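You operate a simulated robot arm through the tools that you are given. There is no shell and no other tool.

You are at the controls of a simulated robot arm. One attempt, no reset.

JOB
Gauge the white capsule and seat it in the cut-out of that size.
Fine: use the size gauge and slide it shut again at the end.

It is judged by the outcome, as a careful person would: the job done as asked, and still so three seconds after it is handed in. It fails if anything else is knocked over, pushed out of place, dropped, spilled or broken.

ROBOT AND FRAMES
A 7-joint arm with a two-finger parallel gripper, fixed in place. Base frame: the origin is at the foot of the arm, x ahead of it, y to its left, z up; the work surface is at about z = 0.76. Units: m, degrees, N and s.
Its first joint turns from -132.0 to 132.0 degrees. Payload 3.91 kg.
Tool frame: the origin (TCP) lies between the finger pads and is the grasp point; the fingertips stand 0.03 m ahead of it; z points along the fingers, y is the line along which they close. The gripper opens to 0.11 m. The fingers are 0.02 m wide and 0.01 m thick; the gripper's body (0.048 by 0.112 m) begins 0.055 m behind the TCP.
Orientation is that of the tool frame in the base frame, as a unit quaternion [x, y, z, w]. With the fingers straight down and closing along the base's y, the tool's x points along the base's -x, its y along +y and its z along -z.

CONTROLS
- The arm moves only by the tool jog_arm. Its argument "increments" is one flat list of numbers, 7 for each row, row after row: the shift along the base's x, y, z in m, then the turn, a rotation vector about the base's x, y, z in rad, then the finger opening in m, from 0 to 0.11. In form: [dx, dy, dz, wx, wy, wz, jaw, dx, dy, dz, wx, wy, wz, jaw, ...]. A call has 1 to 20 rows; each row shifts and turns the commanded pose from where the row before left it. Rows are played at 5 a second. More than 0.05 m and 8.6 degrees between two rows, or a gripper value outside its range, and nothing of the call is played. A pose out of reach is approached as far as the arm can. The call stops where the force on the tool passes 90 N (or 10 N more than at its start, if that is more) or the arm is blocked; 0.2 s more then pass. The fingers move at their own pace (about 0.108 m/s each) and stop on an object; they squeeze with about 23 N. The grip force told is the motor's: it shows also when the fingers shut on nothing. Time passes only in rows, and 0.2 s behind the last, so rows that do not move let the fingers close. The reply holds the time, the measured pose of the TCP, the force on the tool along the base axes, the opening and the grip force, in the units named above and with some noise, with the torque about the TCP (base axes, N m) and any sound that the robot's microphone picked up.
- Cameras (640 x 400 px; columns grow to the right, rows downward): "scene" is fixed at [0.3991, -0.4941, 1.3215]; the picture's right is [0.91, -0.42, 0.00], its down [-0.18, -0.40, -0.90] and it looks along [0.37, 0.81, -0.44] (base axes); focal length 334 px, centre (320, 200). "wrist" rides on the gripper at [0.072, 0.017, -0.103] in the tool frame; the picture's right is [-0.23, 0.97, 0.00], its down [-0.76, -0.18, -0.62] and it looks along [-0.61, -0.14, 0.78] (tool axes); focal length 222 px, centre (320, 200). There is no depth. A picture from a camera that has moved, and an enlarged one, comes with that camera's place and axes in the base frame and with its lens. The place of the scene camera against the robot may be out by one fixed shift of up to 0.012 m in any direction.
- get_image(camera): a new picture of that camera. It takes no simulated time.
- inspect(camera, box): a new picture of the part [left, top, right, bottom] of that camera's present view, enlarged. It takes no simulated time.
- sign_off(): hands the job in; it is judged then, once.

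Places have to be worked out from the pictures, the camera data and where the tool is seen. Open the gripper and draw the arm clear of the work before you hand the job in, unless the task says otherwise.

The tools are called after "Emit:" as name(argument=value, ...) on one line, values as JSON. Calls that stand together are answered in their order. jog_arm: Moves the arm, as the interface text tells. Its arguments: {"type":"object","properties":{"increments":{"type":"array","items":{"type":"number"}}},"required":["increments"]} The other tools are called the same way: get_image (camera) takes a picture; inspect (camera, box) takes an enlarged picture of a part of a camera's view; sign_off () hands the job in.

At the start:

```text
clock: 0.0
eef_pos: [0.589, 0.2735, 0.9721]
tool_rot: [0.0, 1.0, 0.0, 0.0]
force: [-1.0, -0.2, 0.3]
moment: [-0.01, 0.01, -0.01]
opening: 0.11
finger_force: 0.0
```

scene: 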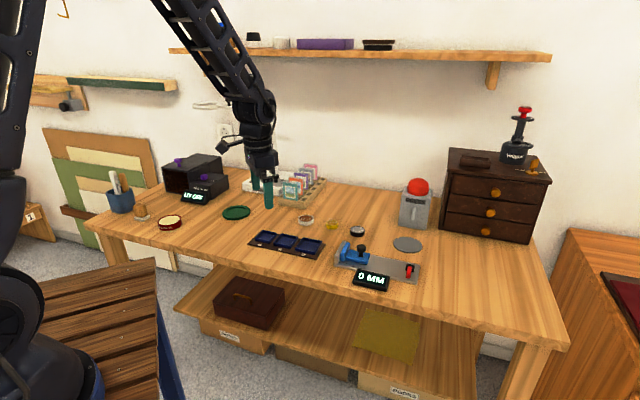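
wrist: 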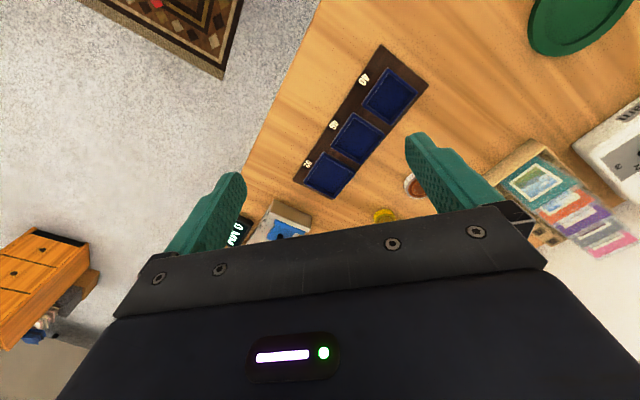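

I'll begin by looking closely at the bench to identify the capsule, the gauge and the cut-outs.

Emit:
inspect(camera="scene", box=[230, 180, 440, 310])

Emit:
inspect(camera="scene", box=[320, 220, 430, 300])

Emit:
inspect(camera="scene", box=[240, 200, 350, 270])

Emit:
inspect(camera="wrist", box=[220, 30, 460, 260])

```text
3.05 times, centred on (335, 245) of scene
camera zoom: at [0.3991, -0.4941, 1.3215], right [0.91, -0.42, 0.0], down [-0.18, -0.4, -0.9], along [0.37, 0.81, -0.44], focal length 1019 px, centre (274, 63)
```

zoom: 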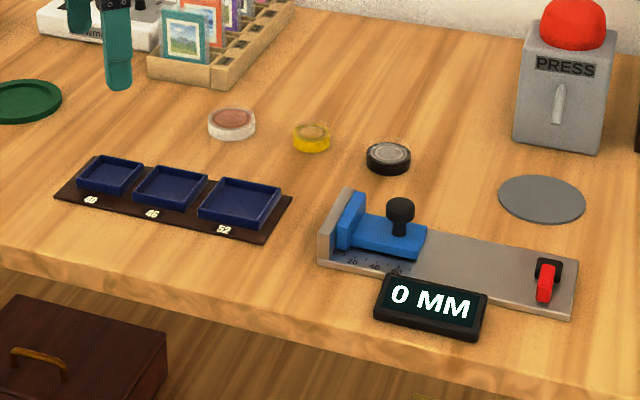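

```text
5.00 times, centred on (375, 260) of scene
camera zoom: at [0.3991, -0.4941, 1.3215], right [0.91, -0.42, 0.0], down [-0.18, -0.4, -0.9], along [0.37, 0.81, -0.44], focal length 1671 px, centre (45, -100)
```

zoom: 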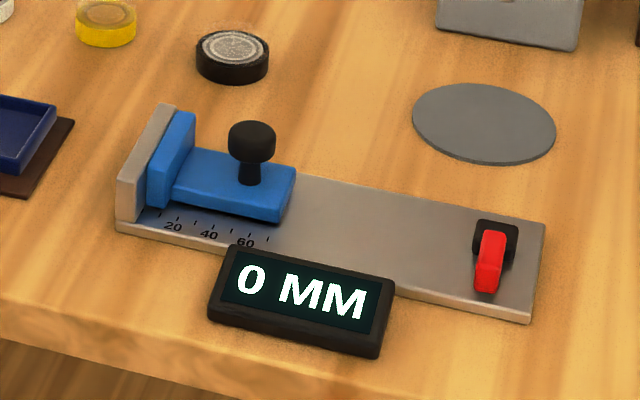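

```text
5.71 times, centred on (295, 235) of scene
camera zoom: at [0.3991, -0.4941, 1.3215], right [0.91, -0.42, 0.0], down [-0.18, -0.4, -0.9], along [0.37, 0.81, -0.44], focal length 1910 px, centre (463, 0)
```

zoom: 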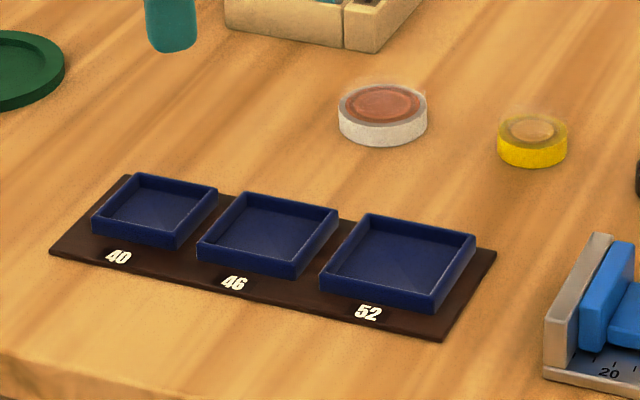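

```text
1.74 times, centred on (340, 145) of wrist
camera zoom: at [0.5156, 0.2906, 1.076], right [0.23, 0.97, 0.0], down [0.76, -0.18, 0.62], along [0.61, -0.14, -0.78], focal length 386 px, centre (285, 296)
```

zoom: 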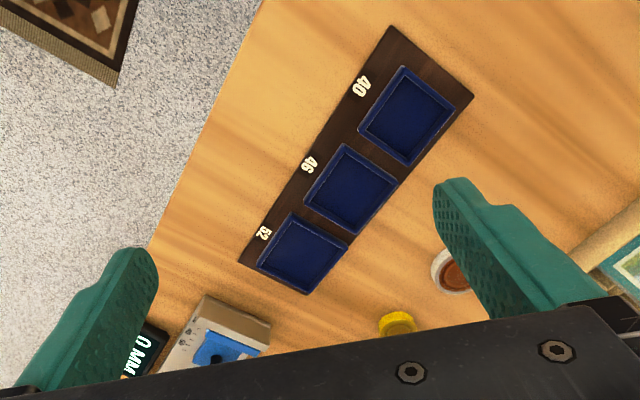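

The white capsule is the white ring with a copper coin, near (0.766, 0.413). The gauge has a fixed jaw and a blue slider with a black knob near (0.82, 0.15), opening along about (0.71, -0.70), and the tray cells are marked 40, 46 and 52. I'll move over the gauge at a safe height and look at it with the wrist camera.

Emit:
jog_arm(increments=[0.04, -0.02, 0.0, 0, 0, 0, 0.11, 0.04, -0.02, 0.0, 0, 0, 0, 0.11, 0.04, -0.02, 0.0, 0, 0, 0, 0.11, 0.04, -0.02, 0.0, 0, 0, 0, 0.11, 0.04, -0.02, 0.0, 0, 0, 0, 0.11])

Emit:
get_image(camera="wrist")

Emit:
get_image(camera="scene")

```text
clock: 1.2
eef_pos: [0.787, 0.1729, 0.9722]
tool_rot: [-0.001, 1.0, 0.0, 0.0]
force: [-0.4, 0.3, 0.4]
moment: [-0.02, -0.02, -0.04]
opening: 0.1099
finger_force: 0.0
```

```text
taken
camera wrist: at [0.7152, 0.1914, 1.0759], right [0.23, 0.97, 0.0], down [0.76, -0.18, 0.62], along [0.61, -0.14, -0.78], focal length 222 px, centre (320, 200)
```

wrist: 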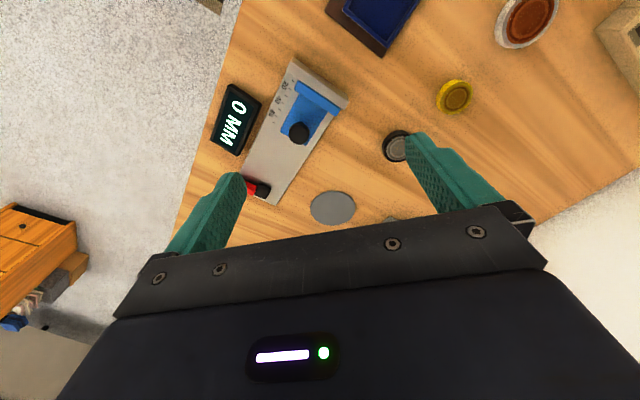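

```text
taken
```

scene: 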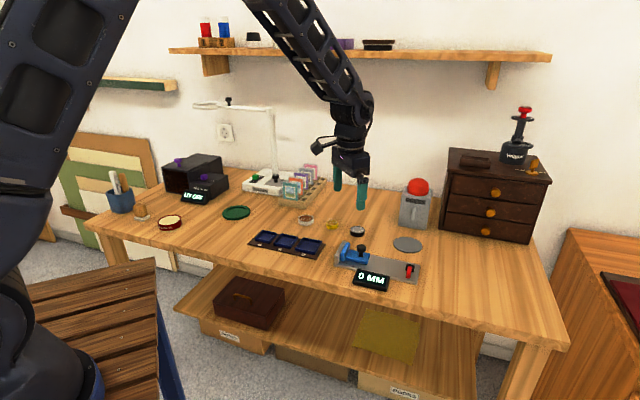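

Emit:
inspect(camera="wrist", box=[200, 40, 370, 220])

Emit:
inspect(camera="wrist", box=[380, 0, 600, 170])

Emit:
inspect(camera="scene", box=[325, 225, 430, 295])

```text
2.22 times, centred on (285, 130) of wrist
camera zoom: at [0.7152, 0.1914, 1.0759], right [0.23, 0.97, 0.0], down [0.76, -0.18, 0.62], along [0.61, -0.14, -0.78], focal length 494 px, centre (398, 356)
```

zoom: 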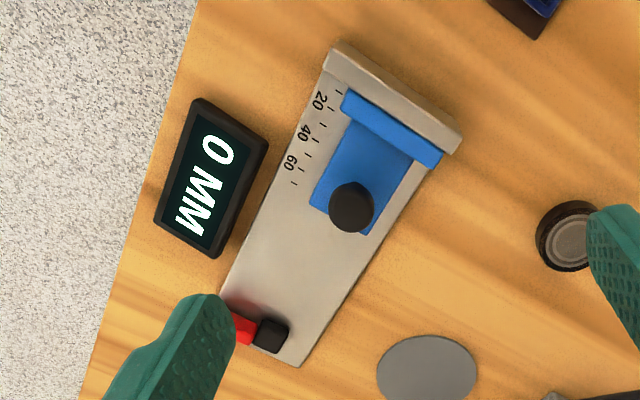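

```text
2.35 times, centred on (490, 85) of wrist
camera zoom: at [0.7152, 0.1914, 1.0759], right [0.23, 0.97, 0.0], down [0.76, -0.18, 0.62], along [0.61, -0.14, -0.78], focal length 523 px, centre (-80, 471)
```

zoom: 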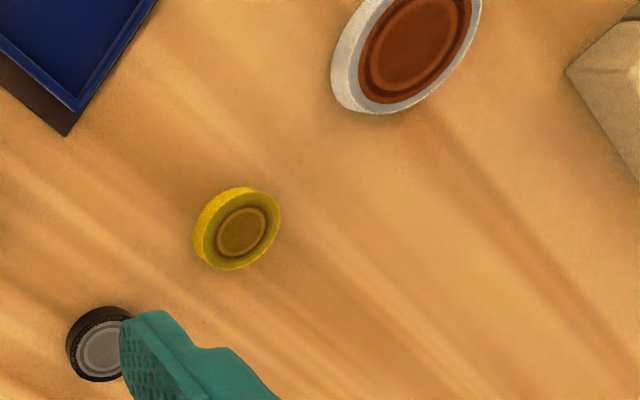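

```text
5.71 times, centred on (378, 260) of scene
camera zoom: at [0.3991, -0.4941, 1.3215], right [0.91, -0.42, 0.0], down [-0.18, -0.4, -0.9], along [0.37, 0.81, -0.44], focal length 1910 px, centre (-9, -143)
```

zoom: 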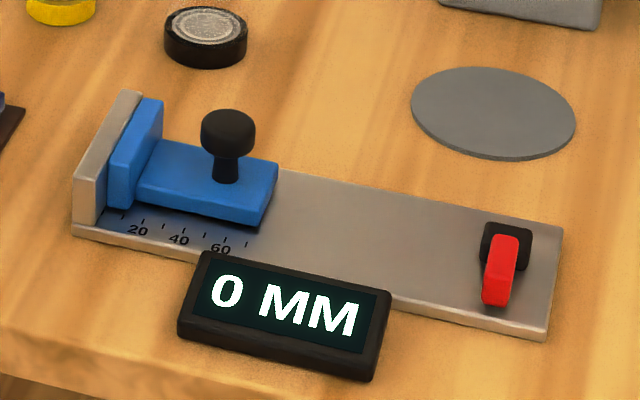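

The wrist view shows the gauge plate, the knob and a red lever on a black mount at the far end. I'll move further over the far end, still high, to look at the lever and get a second angle on the knob.

Emit:
jog_arm(increments=[0.02, -0.035, -0.01, 0, 0, 0, 0.11, 0.02, -0.035, -0.01, 0, 0, 0, 0.11, 0.02, -0.035, -0.01, 0, 0, 0, 0.11, 0, 0, 0, 0, 0, 0, 0.11])

Emit:
get_image(camera="wrist")

Emit:
inspect(camera="wrist", box=[240, 0, 430, 200])

```text
clock: 2.2
eef_pos: [0.848, 0.0686, 0.9423]
tool_rot: [0.0, 1.0, 0.001, 0.0]
force: [-0.2, 0.0, 0.0]
moment: [-0.01, -0.02, 0.02]
opening: 0.1099
finger_force: 0.1
```

```text
taken
camera wrist: at [0.7753, 0.086, 1.0457], right [0.23, 0.97, 0.0], down [0.76, -0.18, 0.62], along [0.61, -0.14, -0.78], focal length 222 px, centre (320, 200)
```

wrist: 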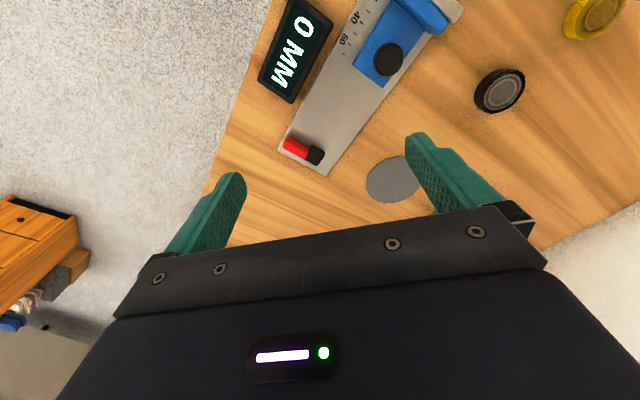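

```text
2.00 times, centred on (335, 100) of wrist
camera zoom: at [0.7753, 0.086, 1.0457], right [0.23, 0.97, 0.0], down [0.76, -0.18, 0.62], along [0.61, -0.14, -0.78], focal length 444 px, centre (290, 400)
```

zoom: 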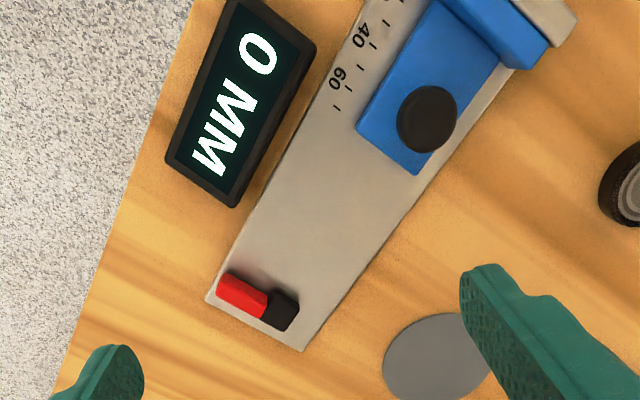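

I want a closer look at the red lever before touching the gauge.

Emit:
inspect(camera="scene", box=[392, 250, 432, 290])

Emit:
inspect(camera="wrist", box=[270, 120, 340, 180])

Emit:
inspect(camera="scene", box=[330, 235, 375, 275])

```text
10.00 times, centred on (412, 270) of scene
camera zoom: at [0.3991, -0.4941, 1.3215], right [0.91, -0.42, 0.0], down [-0.18, -0.4, -0.9], along [0.37, 0.81, -0.44], focal length 3342 px, centre (-600, -500)
```

zoom: 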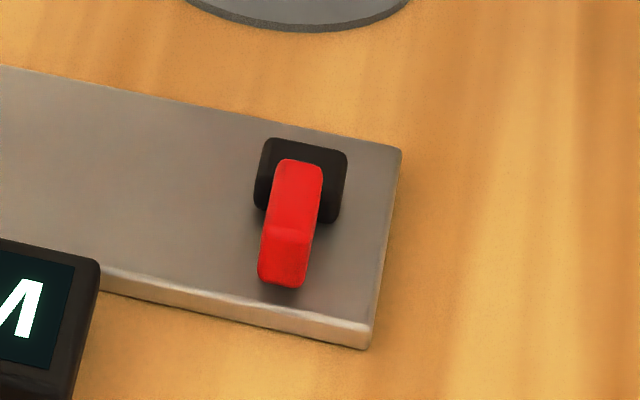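

```text
6.67 times, centred on (305, 150) of wrist
camera zoom: at [0.7753, 0.086, 1.0457], right [0.23, 0.97, 0.0], down [0.76, -0.18, 0.62], along [0.61, -0.14, -0.78], focal length 1481 px, centre (420, 533)
```

zoom: 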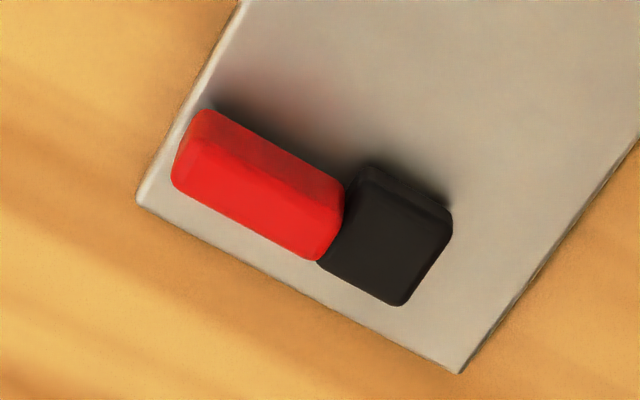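

```text
10.00 times, centred on (352, 255) of scene
camera zoom: at [0.3991, -0.4941, 1.3215], right [0.91, -0.42, 0.0], down [-0.18, -0.4, -0.9], along [0.37, 0.81, -0.44], focal length 3342 px, centre (-5, -350)
```

zoom: 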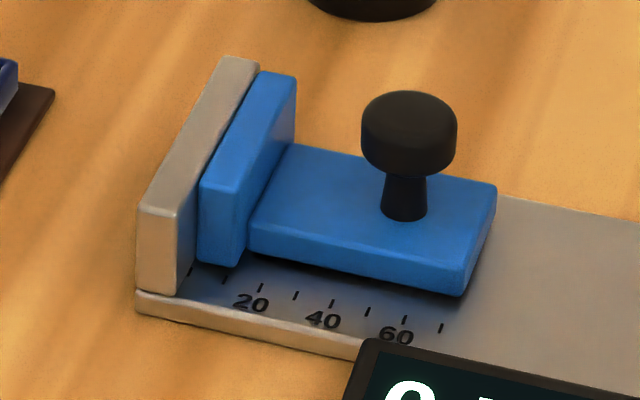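

The red lever looks like a flip lever and may be a lock, so I'll try the slider gently first. I place the knob at about (0.8155, 0.142) with its head centre at z≈0.80. I'll yaw +45° so the fingers close along the slide, and hover over it with a narrower opening.

Emit:
jog_arm(increments=[-0.0054, 0.01223, -0.007, 0, 0, 0.1309, 0.08, -0.0054, 0.01223, -0.007, 0, 0, 0.1309, 0.06, -0.0054, 0.01223, -0.007, 0, 0, 0.1309, 0.045, -0.0054, 0.01223, -0.007, 0, 0, 0.1309, 0.045, -0.0054, 0.01223, -0.007, 0, 0, 0.1309, 0.045, -0.0054, 0.01223, -0.007, 0, 0, 0.1309, 0.045, 0, 0, 0, 0, 0, 0, 0.045])

Emit:
get_image(camera="wrist")

Emit:
inspect(camera="scene", box=[320, 190, 430, 300])

```text
clock: 3.8
eef_pos: [0.8172, 0.1415, 0.8995]
tool_rot: [-0.384, 0.923, 0.0, 0.0]
force: [0.3, -1.0, 0.4]
moment: [0.01, 0.0, 0.0]
opening: 0.0453
finger_force: 0.1
```

```text
taken
camera wrist: at [0.7528, 0.103, 1.0038], right [-0.53, 0.85, 0.0], down [0.66, 0.41, 0.62], along [0.53, 0.33, -0.78], focal length 222 px, centre (320, 200)
```

wrist: 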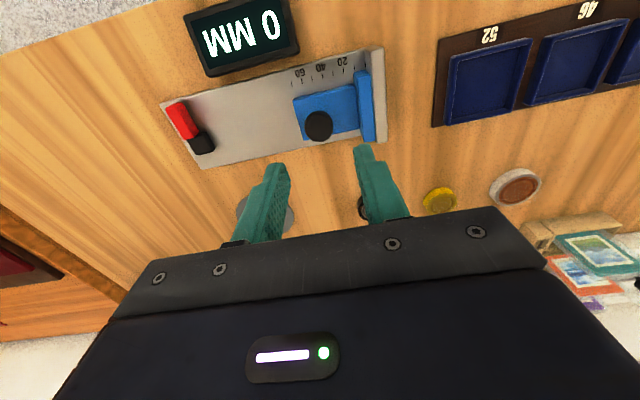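

```text
3.64 times, centred on (375, 245) of scene
camera zoom: at [0.3991, -0.4941, 1.3215], right [0.91, -0.42, 0.0], down [-0.18, -0.4, -0.9], along [0.37, 0.81, -0.44], focal length 1215 px, centre (120, 36)
```

zoom: 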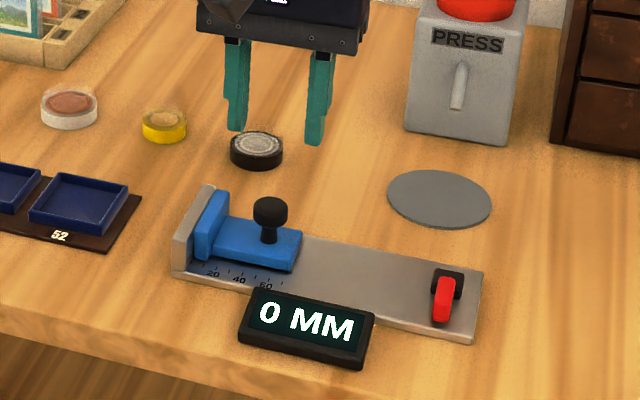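

Emit:
inspect(camera="wrist", box=[260, 40, 400, 180])

```text
2.86 times, centred on (330, 110) of wrist
camera zoom: at [0.7528, 0.103, 1.0038], right [-0.53, 0.85, 0.0], down [0.66, 0.41, 0.62], along [0.53, 0.33, -0.78], focal length 635 px, centre (291, 457)
```

zoom: 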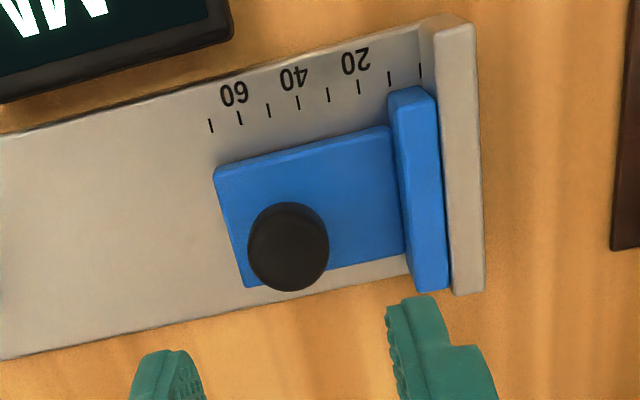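

The knob head is about 26 mm across and sits directly under the TCP, and the blue jaw's back is about 37 mm from the knob centre. I'll narrow to 36 mm, descend around the knob and close on it.

Emit:
jog_arm(increments=[-0.0005, 0.0, -0.027, 0, 0, 0, 0.037, -0.0005, 0.0, -0.027, 0, 0, 0, 0.037, 0, 0, -0.015, 0, 0, 0, 0.037, 0, 0, -0.01, 0, 0, 0, 0.037, 0, 0, 0, 0, 0, 0, 0.037])

Emit:
get_image(camera="wrist")

Emit:
inspect(camera="scene", box=[320, 200, 430, 300])

```text
clock: 5.0
eef_pos: [0.8141, 0.1408, 0.8208]
tool_rot: [-0.383, 0.924, 0.0, 0.0]
force: [0.1, 0.9, 0.8]
moment: [0.0, -0.03, 0.01]
opening: 0.0371
finger_force: 0.1
```

```text
taken
camera wrist: at [0.7516, 0.1024, 0.9246], right [-0.53, 0.85, 0.0], down [0.66, 0.41, 0.62], along [0.53, 0.33, -0.78], focal length 222 px, centre (320, 200)
```

wrist: 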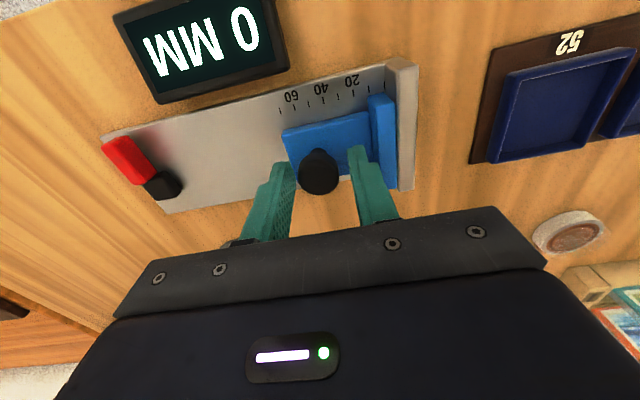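

```text
4.00 times, centred on (375, 250) of scene
camera zoom: at [0.3991, -0.4941, 1.3215], right [0.91, -0.42, 0.0], down [-0.18, -0.4, -0.9], along [0.37, 0.81, -0.44], focal length 1337 px, centre (100, 0)
```

zoom: 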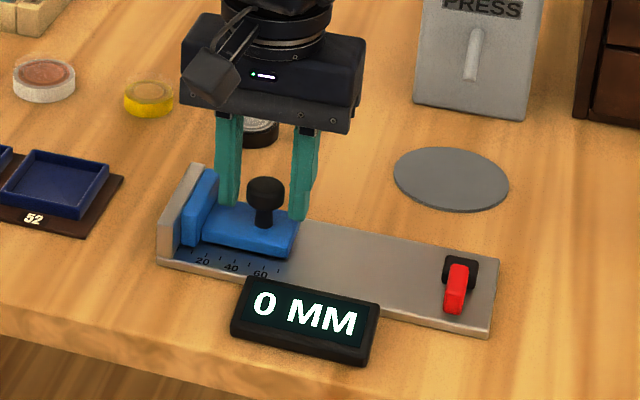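

The fingers straddle the knob cleanly, with the tips just above the slider plate and no contact force. I'll close on the knob now.

Emit:
jog_arm(increments=[0, 0, 0, 0, 0, 0, 0.015, 0, 0, 0, 0, 0, 0, 0.015, 0, 0, 0, 0, 0, 0, 0.015])

Emit:
inspect(camera="wrist", box=[220, 60, 440, 230])

Emit:
inspect(camera="scene", box=[320, 200, 430, 300])

```text
clock: 5.8
eef_pos: [0.8154, 0.1406, 0.8218]
tool_rot: [-0.383, 0.924, 0.0, 0.0]
force: [10.4, -6.8, -4.9]
moment: [-0.01, -0.31, -0.03]
opening: 0.0254
finger_force: 45.2
```

```text
2.35 times, centred on (330, 145) of wrist
camera zoom: at [0.7522, 0.1019, 0.9246], right [-0.53, 0.85, 0.0], down [0.66, 0.41, 0.62], along [0.53, 0.33, -0.78], focal length 523 px, centre (296, 329)
```

zoom: 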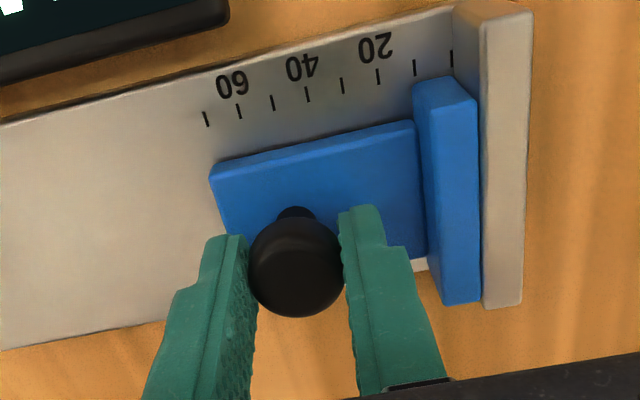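

```text
4.00 times, centred on (375, 250) of scene
camera zoom: at [0.3991, -0.4941, 1.3215], right [0.91, -0.42, 0.0], down [-0.18, -0.4, -0.9], along [0.37, 0.81, -0.44], focal length 1337 px, centre (100, 0)
```

zoom: 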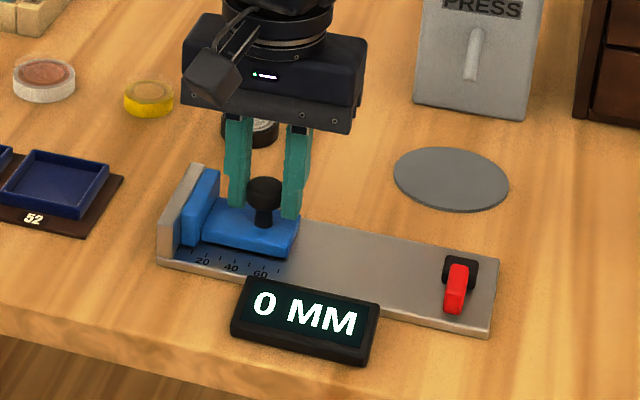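

The knob is held at 25.4 mm opening. I'll pull gently along the opening direction in small steps and watch the force and the display to see whether it's locked.

Emit:
jog_arm(increments=[0.002, -0.002, 0, 0, 0, 0, 0.015, 0.002, -0.002, 0, 0, 0, 0, 0.015])

Emit:
inspect(camera="scene", box=[320, 200, 430, 300])

```text
clock: 6.4
eef_pos: [0.8191, 0.1376, 0.8215]
tool_rot: [-0.384, 0.923, 0.0, 0.0]
force: [-0.6, 1.7, -0.8]
moment: [-0.22, 0.41, 0.09]
opening: 0.0253
finger_force: 44.9
```

```text
4.00 times, centred on (375, 250) of scene
camera zoom: at [0.3991, -0.4941, 1.3215], right [0.91, -0.42, 0.0], down [-0.18, -0.4, -0.9], along [0.37, 0.81, -0.44], focal length 1337 px, centre (100, 0)
```

zoom: 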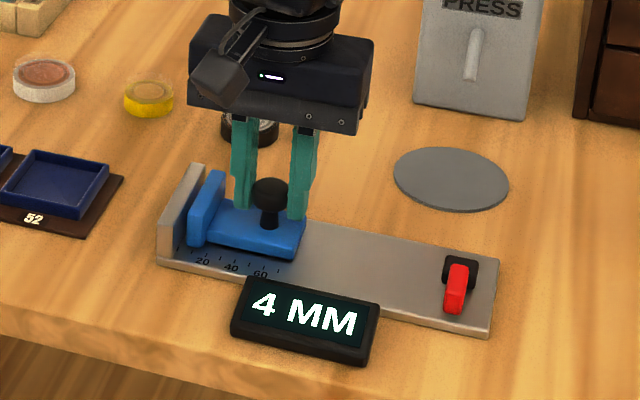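

It slides freely, at 1–2 N, and the display reads 4 mm. I'll open it to about 72 mm, which leaves room for the capsule.

Emit:
jog_arm(increments=[0.004, -0.004, 0, 0, 0, 0, 0.015, 0.004, -0.004, 0, 0, 0, 0, 0.015, 0.004, -0.004, 0, 0, 0, 0, 0.015, 0.004, -0.004, 0, 0, 0, 0, 0.015, 0.004, -0.004, 0, 0, 0, 0, 0.015, 0.004, -0.004, 0, 0, 0, 0, 0.015])

Emit:
inspect(camera="scene", box=[320, 200, 430, 300])

```text
clock: 7.8
eef_pos: [0.8432, 0.1128, 0.8217]
tool_rot: [-0.382, 0.924, 0.0, 0.0]
force: [-2.2, -1.8, -7.9]
moment: [-0.07, 0.01, -0.03]
opening: 0.0252
finger_force: 45.1
```

```text
4.00 times, centred on (375, 250) of scene
camera zoom: at [0.3991, -0.4941, 1.3215], right [0.91, -0.42, 0.0], down [-0.18, -0.4, -0.9], along [0.37, 0.81, -0.44], focal length 1337 px, centre (100, 0)
```

zoom: 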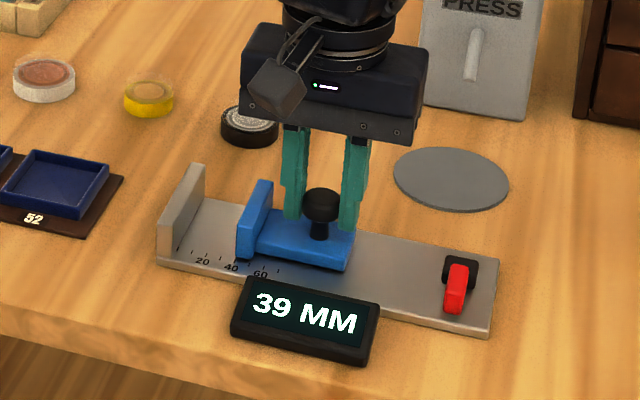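

Emit:
jog_arm(increments=[0.004, -0.004, 0, 0, 0, 0, 0.015, 0.004, -0.004, 0, 0, 0, 0, 0.015, 0.004, -0.004, 0, 0, 0, 0, 0.015, 0.004, -0.004, 0, 0, 0, 0, 0.015, 0.004, -0.004, 0, 0, 0, 0, 0.015, 0.003, -0.003, 0, 0, 0, 0, 0.015])

Emit:
inspect(camera="scene", box=[320, 200, 430, 300])

```text
clock: 9.2
eef_pos: [0.8649, 0.0901, 0.821]
tool_rot: [-0.382, 0.924, 0.0, 0.0]
force: [-3.5, -2.8, -4.8]
moment: [-0.12, 0.06, 0.01]
opening: 0.0252
finger_force: 45.1
```

```text
4.00 times, centred on (375, 250) of scene
camera zoom: at [0.3991, -0.4941, 1.3215], right [0.91, -0.42, 0.0], down [-0.18, -0.4, -0.9], along [0.37, 0.81, -0.44], focal length 1337 px, centre (100, 0)
```

zoom: 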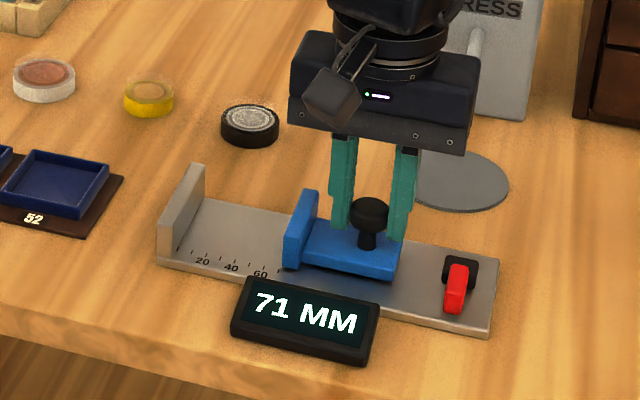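

The gauge is open at 71 mm. I'll release the knob, rise straight up, and go for the capsule.

Emit:
jog_arm(increments=[0, 0, 0, 0, 0, 0, 0.036, 0, 0, 0, 0, 0, 0, 0.036, 0, 0, 0.02, 0, 0, 0, 0.036, 0, 0, 0.03, 0, 0, 0, 0.04, 0, 0, 0.03, 0, 0, 0, 0.06])

Emit:
inspect(camera="scene", box=[320, 200, 430, 300])

Emit:
get_image(camera="wrist")

```text
clock: 10.4
eef_pos: [0.8664, 0.0894, 0.9018]
tool_rot: [-0.383, 0.924, 0.001, 0.0]
force: [-0.9, 0.0, 0.0]
moment: [0.03, 0.01, -0.01]
opening: 0.0602
finger_force: 0.0
```

```text
4.00 times, centred on (375, 250) of scene
camera zoom: at [0.3991, -0.4941, 1.3215], right [0.91, -0.42, 0.0], down [-0.18, -0.4, -0.9], along [0.37, 0.81, -0.44], focal length 1337 px, centre (100, 0)
```

zoom: 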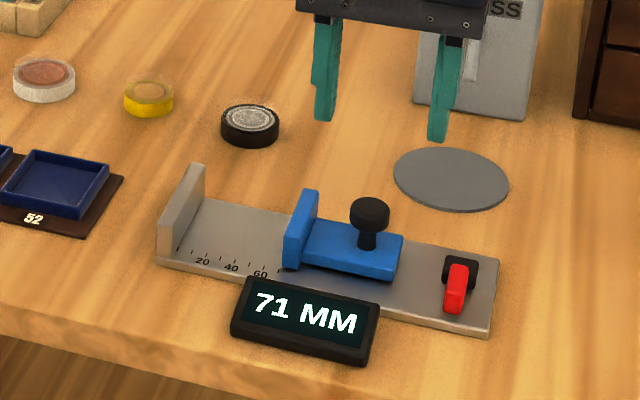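

```text
taken
camera wrist: at [0.8028, 0.0518, 1.0053], right [-0.53, 0.85, 0.0], down [0.66, 0.41, 0.62], along [0.53, 0.33, -0.78], focal length 222 px, centre (320, 200)
```

wrist: 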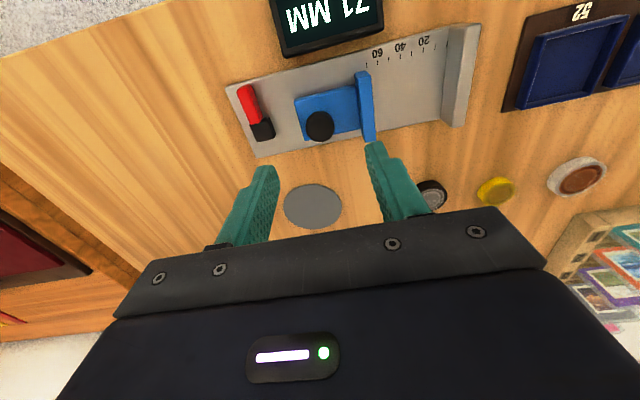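

The slider stays at 71 mm. I'll carry the open gripper over to the white capsule while turning to yaw -45°, so the fingers close across the slide direction.

Emit:
jog_arm(increments=[-0.0083, 0.0255, 0.0025, 0, 0, -0.1309, 0.07, -0.0083, 0.0255, 0.0025, 0, 0, -0.1309, 0.08, -0.0083, 0.0255, 0.0025, 0, 0, -0.1309, 0.08, -0.0083, 0.0255, 0.0025, 0, 0, -0.1309, 0.08, -0.0083, 0.0255, 0.0025, 0, 0, -0.1309, 0.08, -0.0083, 0.0255, 0.0025, 0, 0, -0.1309, 0.08, -0.0083, 0.0255, 0.0025, 0, 0, -0.1309, 0.08, -0.0083, 0.0255, 0.0025, 0, 0, -0.1309, 0.08, -0.0083, 0.0255, 0.0025, 0, 0, -0.1309, 0.08, -0.0083, 0.0255, 0.0025, 0, 0, -0.1309, 0.08, -0.0083, 0.0255, 0.0025, 0, 0, -0.1309, 0.08, -0.0083, 0.0255, 0.0025, 0, 0, -0.1309, 0.08, 0, 0, 0, 0, 0, 0, 0.08])

Emit:
get_image(camera="wrist")

Emit:
get_image(camera="scene")

```text
clock: 13.2
eef_pos: [0.7656, 0.3961, 0.9324]
tool_rot: [0.383, 0.924, 0.001, 0.0]
force: [0.8, 0.4, -0.2]
moment: [-0.05, 0.01, -0.02]
opening: 0.0799
finger_force: 0.0
```

```text
taken
camera wrist: at [0.7268, 0.4604, 1.0353], right [0.85, 0.53, 0.0], down [0.41, -0.66, 0.62], along [0.33, -0.53, -0.78], focal length 222 px, centre (320, 200)
```

wrist: 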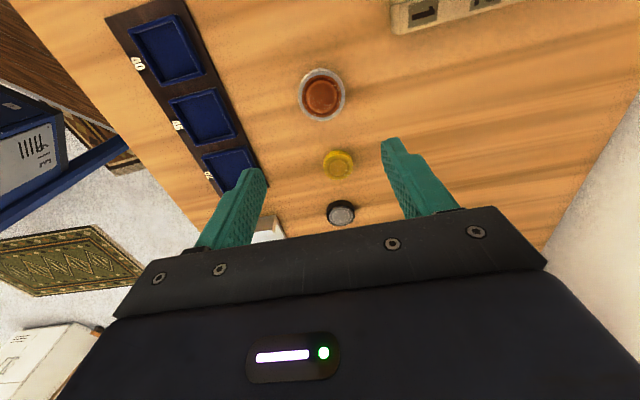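

```text
taken
```

scene: 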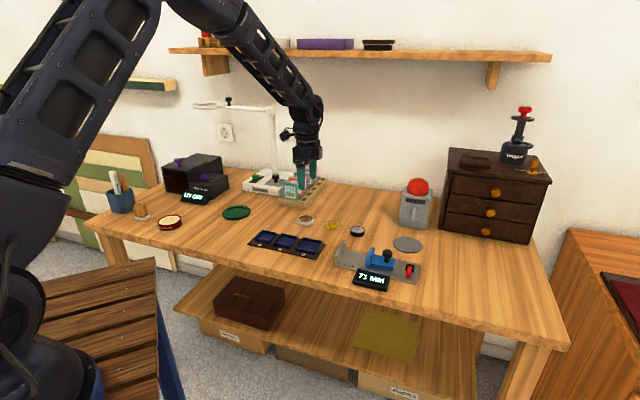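

Emit:
inspect(camera="wrist", box=[270, 40, 400, 140])

Emit:
inspect(camera="wrist", box=[100, 0, 280, 190])

Emit:
inspect(camera="scene", box=[288, 205, 328, 235])

```text
4.00 times, centred on (335, 90) of wrist
camera zoom: at [0.7268, 0.4604, 1.0353], right [0.85, 0.53, 0.0], down [0.41, -0.66, 0.62], along [0.33, -0.53, -0.78], focal length 888 px, centre (260, 640)
```

zoom: 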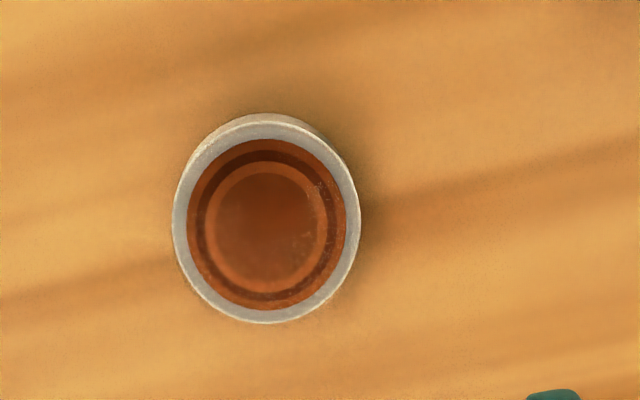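

```text
2.11 times, centred on (190, 95) of wrist
camera zoom: at [0.7268, 0.4604, 1.0353], right [0.85, 0.53, 0.0], down [0.41, -0.66, 0.62], along [0.33, -0.53, -0.78], focal length 468 px, centre (594, 421)
```

zoom: 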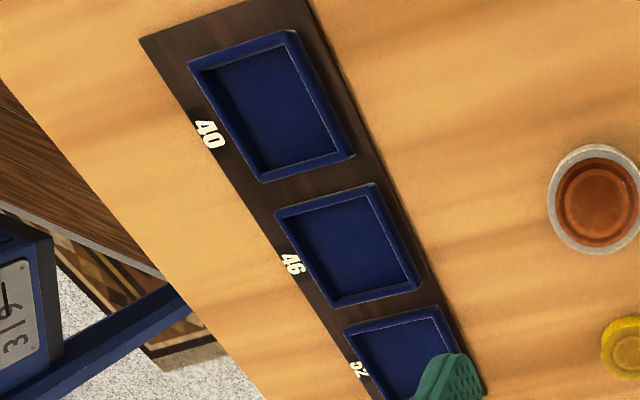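

```text
13.33 times, centred on (308, 220) of scene
camera zoom: at [0.3991, -0.4941, 1.3215], right [0.91, -0.42, 0.0], down [-0.18, -0.4, -0.9], along [0.37, 0.81, -0.44], focal length 4456 px, centre (480, -67)
```

zoom: 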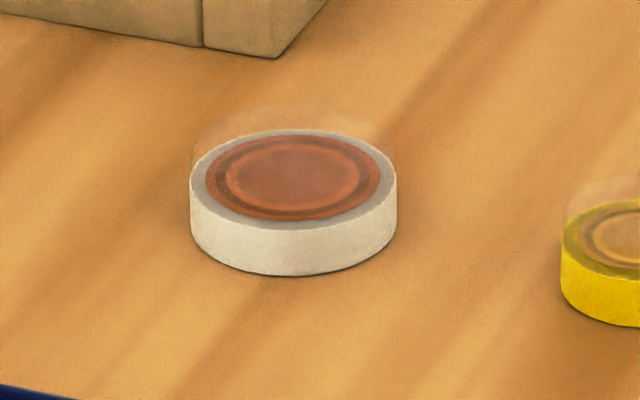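

The white capsule has a 13 mm opaque ring and a clear lid above it, is about 52 mm across, and is centred near (0.761, 0.408). I'll centre over it, lower part-way and check again.

Emit:
jog_arm(increments=[-0.0023, 0.006, -0.025, 0, 0, 0, 0.08, -0.0023, 0.006, -0.025, 0, 0, 0, 0.08, 0, 0, -0.02, 0, 0, 0, 0.08, 0, 0, 0, 0, 0, 0, 0.08])

Emit:
get_image(camera="wrist")

Emit:
inspect(camera="wrist", box=[230, 70, 430, 220])

Emit:
inspect(camera="scene", box=[260, 170, 360, 250])

```text
clock: 14.2
eef_pos: [0.7607, 0.4092, 0.8604]
tool_rot: [0.382, 0.924, 0.0, 0.0]
force: [0.2, 0.7, -0.7]
moment: [-0.02, -0.03, -0.02]
opening: 0.08
finger_force: 0.1
```

```text
taken
camera wrist: at [0.7221, 0.4729, 0.9653], right [0.85, 0.53, 0.0], down [0.41, -0.66, 0.62], along [0.33, -0.53, -0.78], focal length 222 px, centre (320, 200)
```

wrist: 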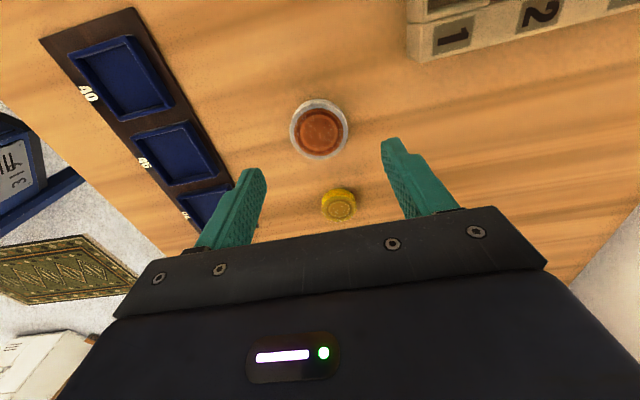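

```text
2.67 times, centred on (330, 145) of wrist
camera zoom: at [0.7221, 0.4729, 0.9653], right [0.85, 0.53, 0.0], down [0.41, -0.66, 0.62], along [0.33, -0.53, -0.78], focal length 592 px, centre (293, 347)
```

zoom: 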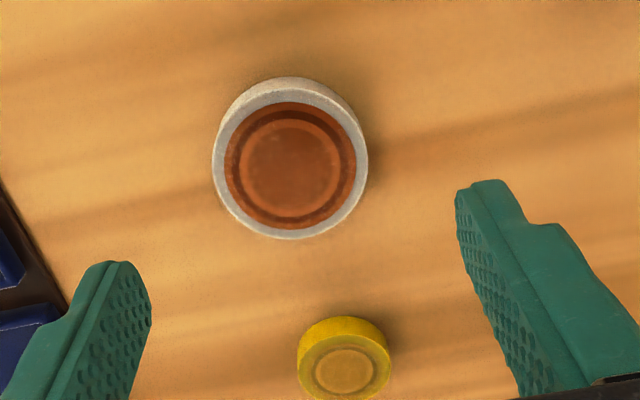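

```text
5.00 times, centred on (310, 210) of scene
camera zoom: at [0.3991, -0.4941, 1.3215], right [0.91, -0.42, 0.0], down [-0.18, -0.4, -0.9], along [0.37, 0.81, -0.44], focal length 1671 px, centre (370, 150)
```

zoom: 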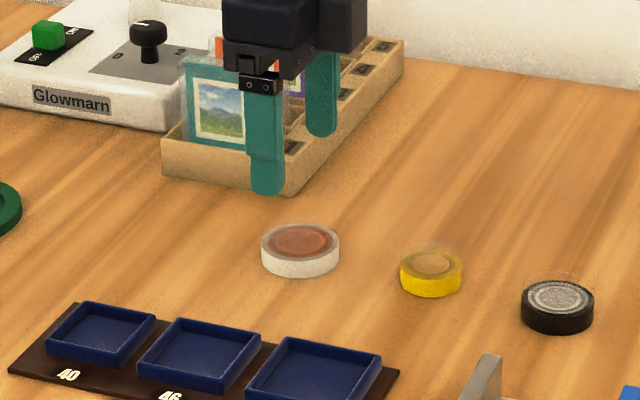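

The capsule is confirmed at (0.761, 0.408), under the TCP. I'll descend so the fingertips are about 8 mm above the table, then close gently.

Emit:
jog_arm(increments=[0.0003, -0.001, -0.03, 0, 0, 0, 0.08, 0, 0, -0.02, 0, 0, 0, 0.08, 0, 0, -0.0125, 0, 0, 0, 0.08, 0, 0, 0, 0, 0, 0, 0.08])

Emit:
inspect(camera="scene", box=[280, 180, 340, 240])

Emit:
inspect(camera="wrist", box=[230, 110, 430, 240])

```text
clock: 15.2
eef_pos: [0.7612, 0.4067, 0.7983]
tool_rot: [0.383, 0.924, 0.001, 0.0]
force: [1.0, 0.4, -0.4]
moment: [-0.02, 0.01, 0.04]
opening: 0.0801
finger_force: 0.0
```

```text
6.67 times, centred on (310, 210) of scene
camera zoom: at [0.3991, -0.4941, 1.3215], right [0.91, -0.42, 0.0], down [-0.18, -0.4, -0.9], along [0.37, 0.81, -0.44], focal length 2228 px, centre (387, 133)
```

zoom: 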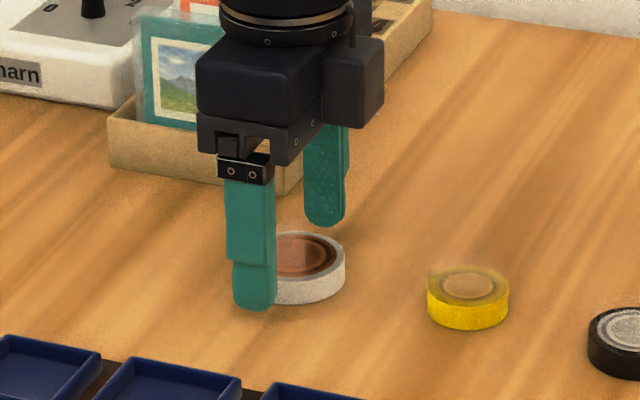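

```text
3.08 times, centred on (330, 175) of wrist
camera zoom: at [0.7222, 0.4716, 0.9021], right [0.85, 0.53, 0.0], down [0.41, -0.66, 0.62], along [0.33, -0.53, -0.78], focal length 684 px, centre (289, 277)
```

zoom: 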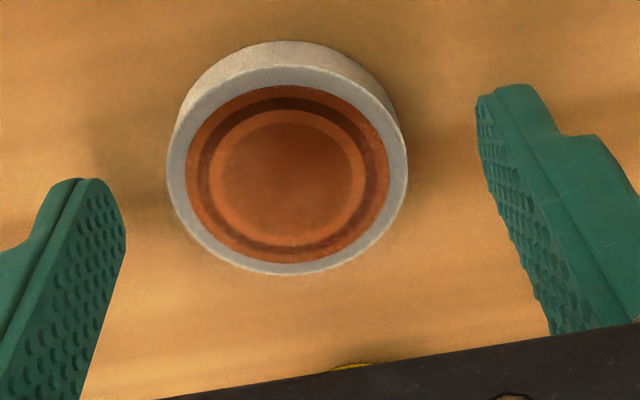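

The capsule is centred between the fingers within about 2 mm. I'll nudge to centre and close on it.

Emit:
jog_arm(increments=[-0.0004, 0.0022, 0, 0, 0, 0, 0.075, 0, 0, 0, 0, 0, 0, 0.065, 0, 0, 0, 0, 0, 0, 0.055, 0, 0, 0, 0, 0, 0, 0.045, 0, 0, 0, 0, 0, 0, 0.045, 0, 0, 0, 0, 0, 0, 0.045])

Emit:
inspect(camera="wrist", box=[230, 110, 430, 240])

Emit:
inspect(camera="scene", box=[280, 180, 340, 240])

```text
clock: 16.6
eef_pos: [0.7617, 0.4094, 0.7993]
tool_rot: [0.383, 0.924, 0.0, 0.0]
force: [-0.3, 0.2, 0.4]
moment: [0.02, 0.0, 0.01]
opening: 0.0507
finger_force: 23.6
```

```text
3.08 times, centred on (330, 175) of wrist
camera zoom: at [0.7218, 0.4737, 0.902], right [0.85, 0.53, 0.0], down [0.41, -0.66, 0.62], along [0.33, -0.53, -0.78], focal length 684 px, centre (289, 277)
```

zoom: 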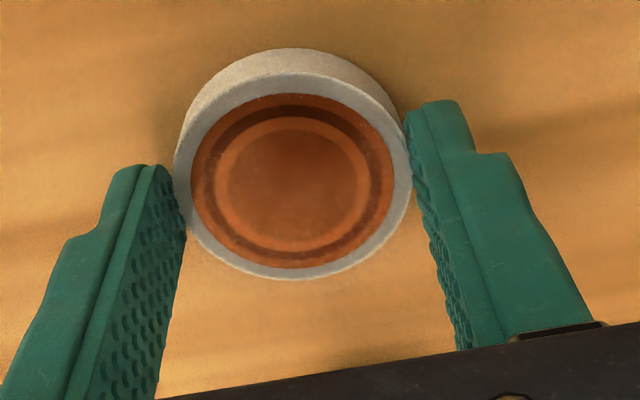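

```text
6.67 times, centred on (310, 210) of scene
camera zoom: at [0.3991, -0.4941, 1.3215], right [0.91, -0.42, 0.0], down [-0.18, -0.4, -0.9], along [0.37, 0.81, -0.44], focal length 2228 px, centre (387, 133)
```

zoom: 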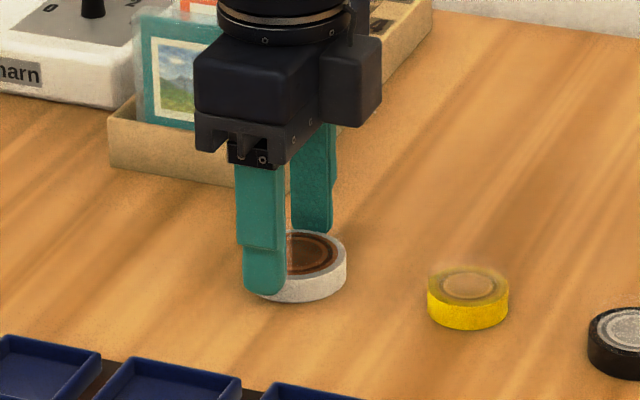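

The grip is firm at 50.7 mm opening. I'll lift the capsule and carry it over the open gauge gap, whose centre I judge at about (0.806, 0.151).

Emit:
jog_arm(increments=[0, 0, 0.02, 0, 0, 0, 0.04, 0, 0, 0.03, 0, 0, 0, 0.04, 0, 0, 0.03, 0, 0, 0, 0.04, 0.0055, -0.0323, 0, 0, 0, 0, 0.04, 0.0055, -0.0323, 0, 0, 0, 0, 0.04, 0.0055, -0.0323, 0, 0, 0, 0, 0.04, 0.0055, -0.0323, 0, 0, 0, 0, 0.04, 0.0055, -0.0323, 0, 0, 0, 0, 0.04, 0.0055, -0.0323, 0, 0, 0, 0, 0.04, 0.0055, -0.0323, 0, 0, 0, 0, 0.04, 0.0055, -0.0323, 0, 0, 0, 0, 0.04, 0, 0, 0, 0, 0, 0, 0.04])

Emit:
get_image(camera="wrist")

Emit:
inspect(camera="scene", box=[310, 190, 430, 300])

```text
clock: 19.2
eef_pos: [0.8086, 0.1497, 0.8788]
tool_rot: [0.383, 0.924, 0.0, 0.0]
force: [-0.6, -0.4, -0.9]
moment: [-0.01, 0.01, 0.03]
opening: 0.051
finger_force: 23.0
```

```text
taken
camera wrist: at [0.767, 0.2148, 0.9821], right [0.85, 0.53, 0.0], down [0.41, -0.66, 0.62], along [0.33, -0.53, -0.78], focal length 222 px, centre (320, 200)
```

wrist: 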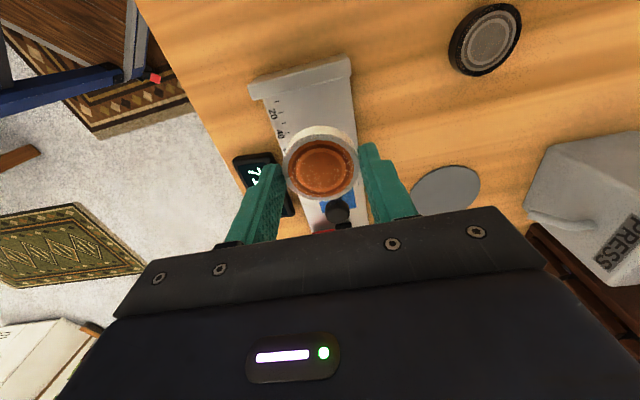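

```text
3.64 times, centred on (370, 245) of scene
camera zoom: at [0.3991, -0.4941, 1.3215], right [0.91, -0.42, 0.0], down [-0.18, -0.4, -0.9], along [0.37, 0.81, -0.44], focal length 1215 px, centre (138, 36)
```

zoom: 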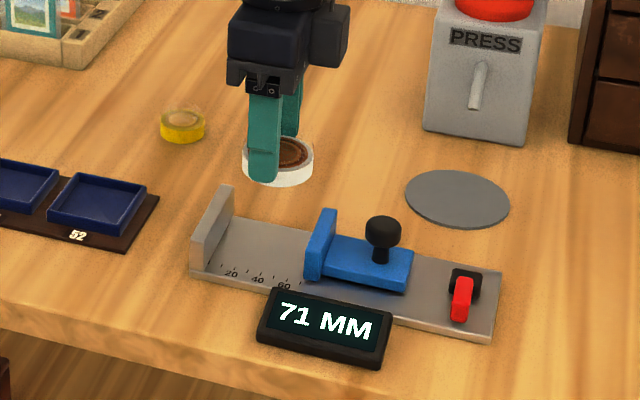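

Emit:
inspect(camera="wrist", box=[230, 40, 430, 250])

```text
1.90 times, centred on (330, 145) of wrist
camera zoom: at [0.767, 0.2148, 0.9821], right [0.85, 0.53, 0.0], down [0.41, -0.66, 0.62], along [0.33, -0.53, -0.78], focal length 423 px, centre (301, 305)
```

zoom: 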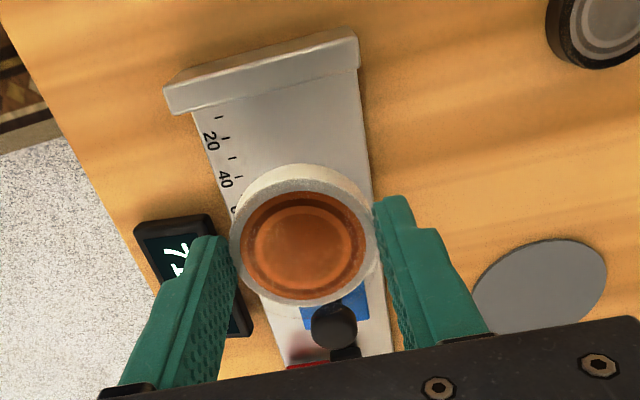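

The capsule is level in the grip and nearly over the gap. I estimate 13 mm on the fixed side and 6 mm on the blue side, so I'll shift 3 mm toward the fixed jaw and lower to just above the plate.

Emit:
jog_arm(increments=[-0.0024, 0.0024, -0.02, 0, 0, 0, 0.04, 0, 0, -0.02, 0, 0, 0, 0.04, 0, 0, -0.015, 0, 0, 0, 0.04, 0, 0, -0.01, 0, 0, 0, 0.04, 0, 0, 0, 0, 0, 0, 0.04])

Emit:
inspect(camera="wrist", box=[230, 40, 430, 250])

Emit:
inspect(camera="scene", box=[320, 200, 430, 300])

```text
clock: 20.4
eef_pos: [0.8026, 0.1537, 0.8141]
tool_rot: [0.382, 0.924, 0.0, 0.0]
force: [0.4, 0.1, -0.2]
moment: [-0.01, 0.04, -0.01]
opening: 0.0507
finger_force: 23.3
```

```text
1.90 times, centred on (330, 145) of wrist
camera zoom: at [0.7634, 0.2171, 0.9173], right [0.85, 0.53, 0.0], down [0.41, -0.66, 0.62], along [0.33, -0.53, -0.78], focal length 423 px, centre (301, 305)
```

zoom: 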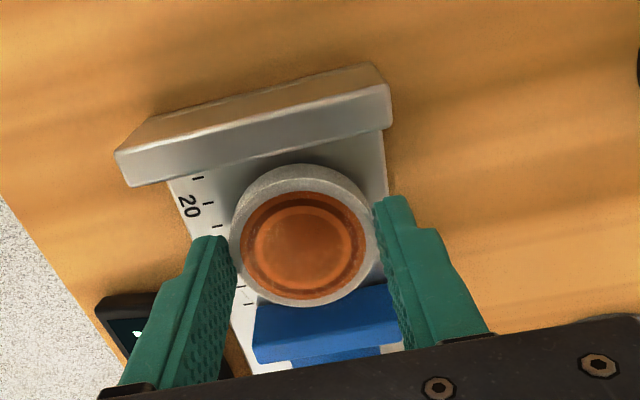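

```text
4.00 times, centred on (375, 250) of scene
camera zoom: at [0.3991, -0.4941, 1.3215], right [0.91, -0.42, 0.0], down [-0.18, -0.4, -0.9], along [0.37, 0.81, -0.44], focal length 1337 px, centre (100, 0)
```

zoom: 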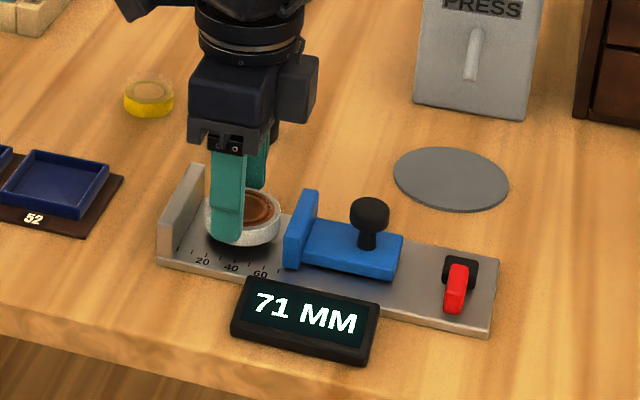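

The capsule is between the jaws, just above the plate. I'll lower in small steps until it touches.

Emit:
jog_arm(increments=[0, 0, -0.003, 0, 0, 0, 0.04, 0, 0, -0.003, 0, 0, 0, 0.04, 0, 0, -0.001, 0, 0, 0, 0.04])

Emit:
inspect(camera="scene", box=[330, 215, 400, 275])

```text
clock: 21.2
eef_pos: [0.8041, 0.1523, 0.8065]
tool_rot: [0.382, 0.924, 0.0, 0.0]
force: [0.3, 0.4, -0.4]
moment: [0.0, -0.02, 0.06]
opening: 0.0509
finger_force: 22.4
```

```text
6.67 times, centred on (365, 245) of scene
camera zoom: at [0.3991, -0.4941, 1.3215], right [0.91, -0.42, 0.0], down [-0.18, -0.4, -0.9], along [0.37, 0.81, -0.44], focal length 2228 px, centre (20, -100)
```

zoom: 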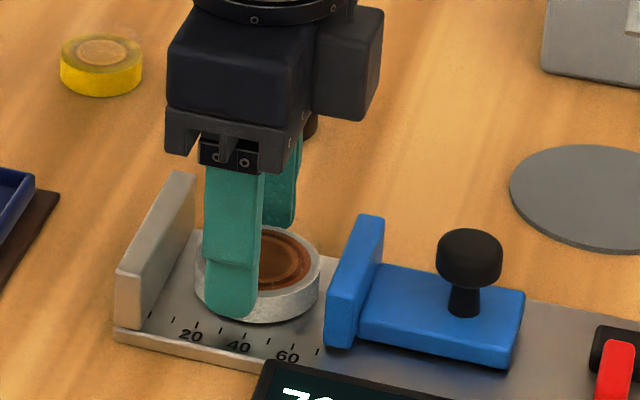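

Emit:
jog_arm(increments=[0, 0, -0.001, 0, 0, 0, 0.04, 0, 0, -0.001, 0, 0, 0, 0.04])

Emit:
inspect(camera="scene", box=[330, 215, 400, 295])

```text
clock: 21.8
eef_pos: [0.804, 0.1531, 0.8069]
tool_rot: [0.383, 0.924, 0.001, 0.001]
force: [-3.5, -3.0, 19.5]
moment: [-0.19, 0.14, -0.04]
opening: 0.0505
finger_force: 23.6
```

```text
5.00 times, centred on (365, 255) of scene
camera zoom: at [0.3991, -0.4941, 1.3215], right [0.91, -0.42, 0.0], down [-0.18, -0.4, -0.9], along [0.37, 0.81, -0.44], focal length 1671 px, centre (95, -75)
```

zoom: 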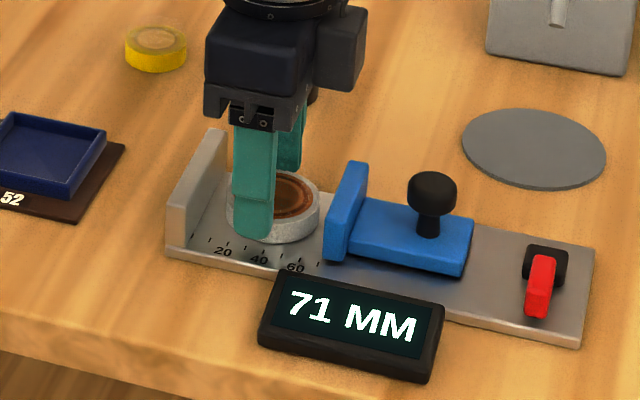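

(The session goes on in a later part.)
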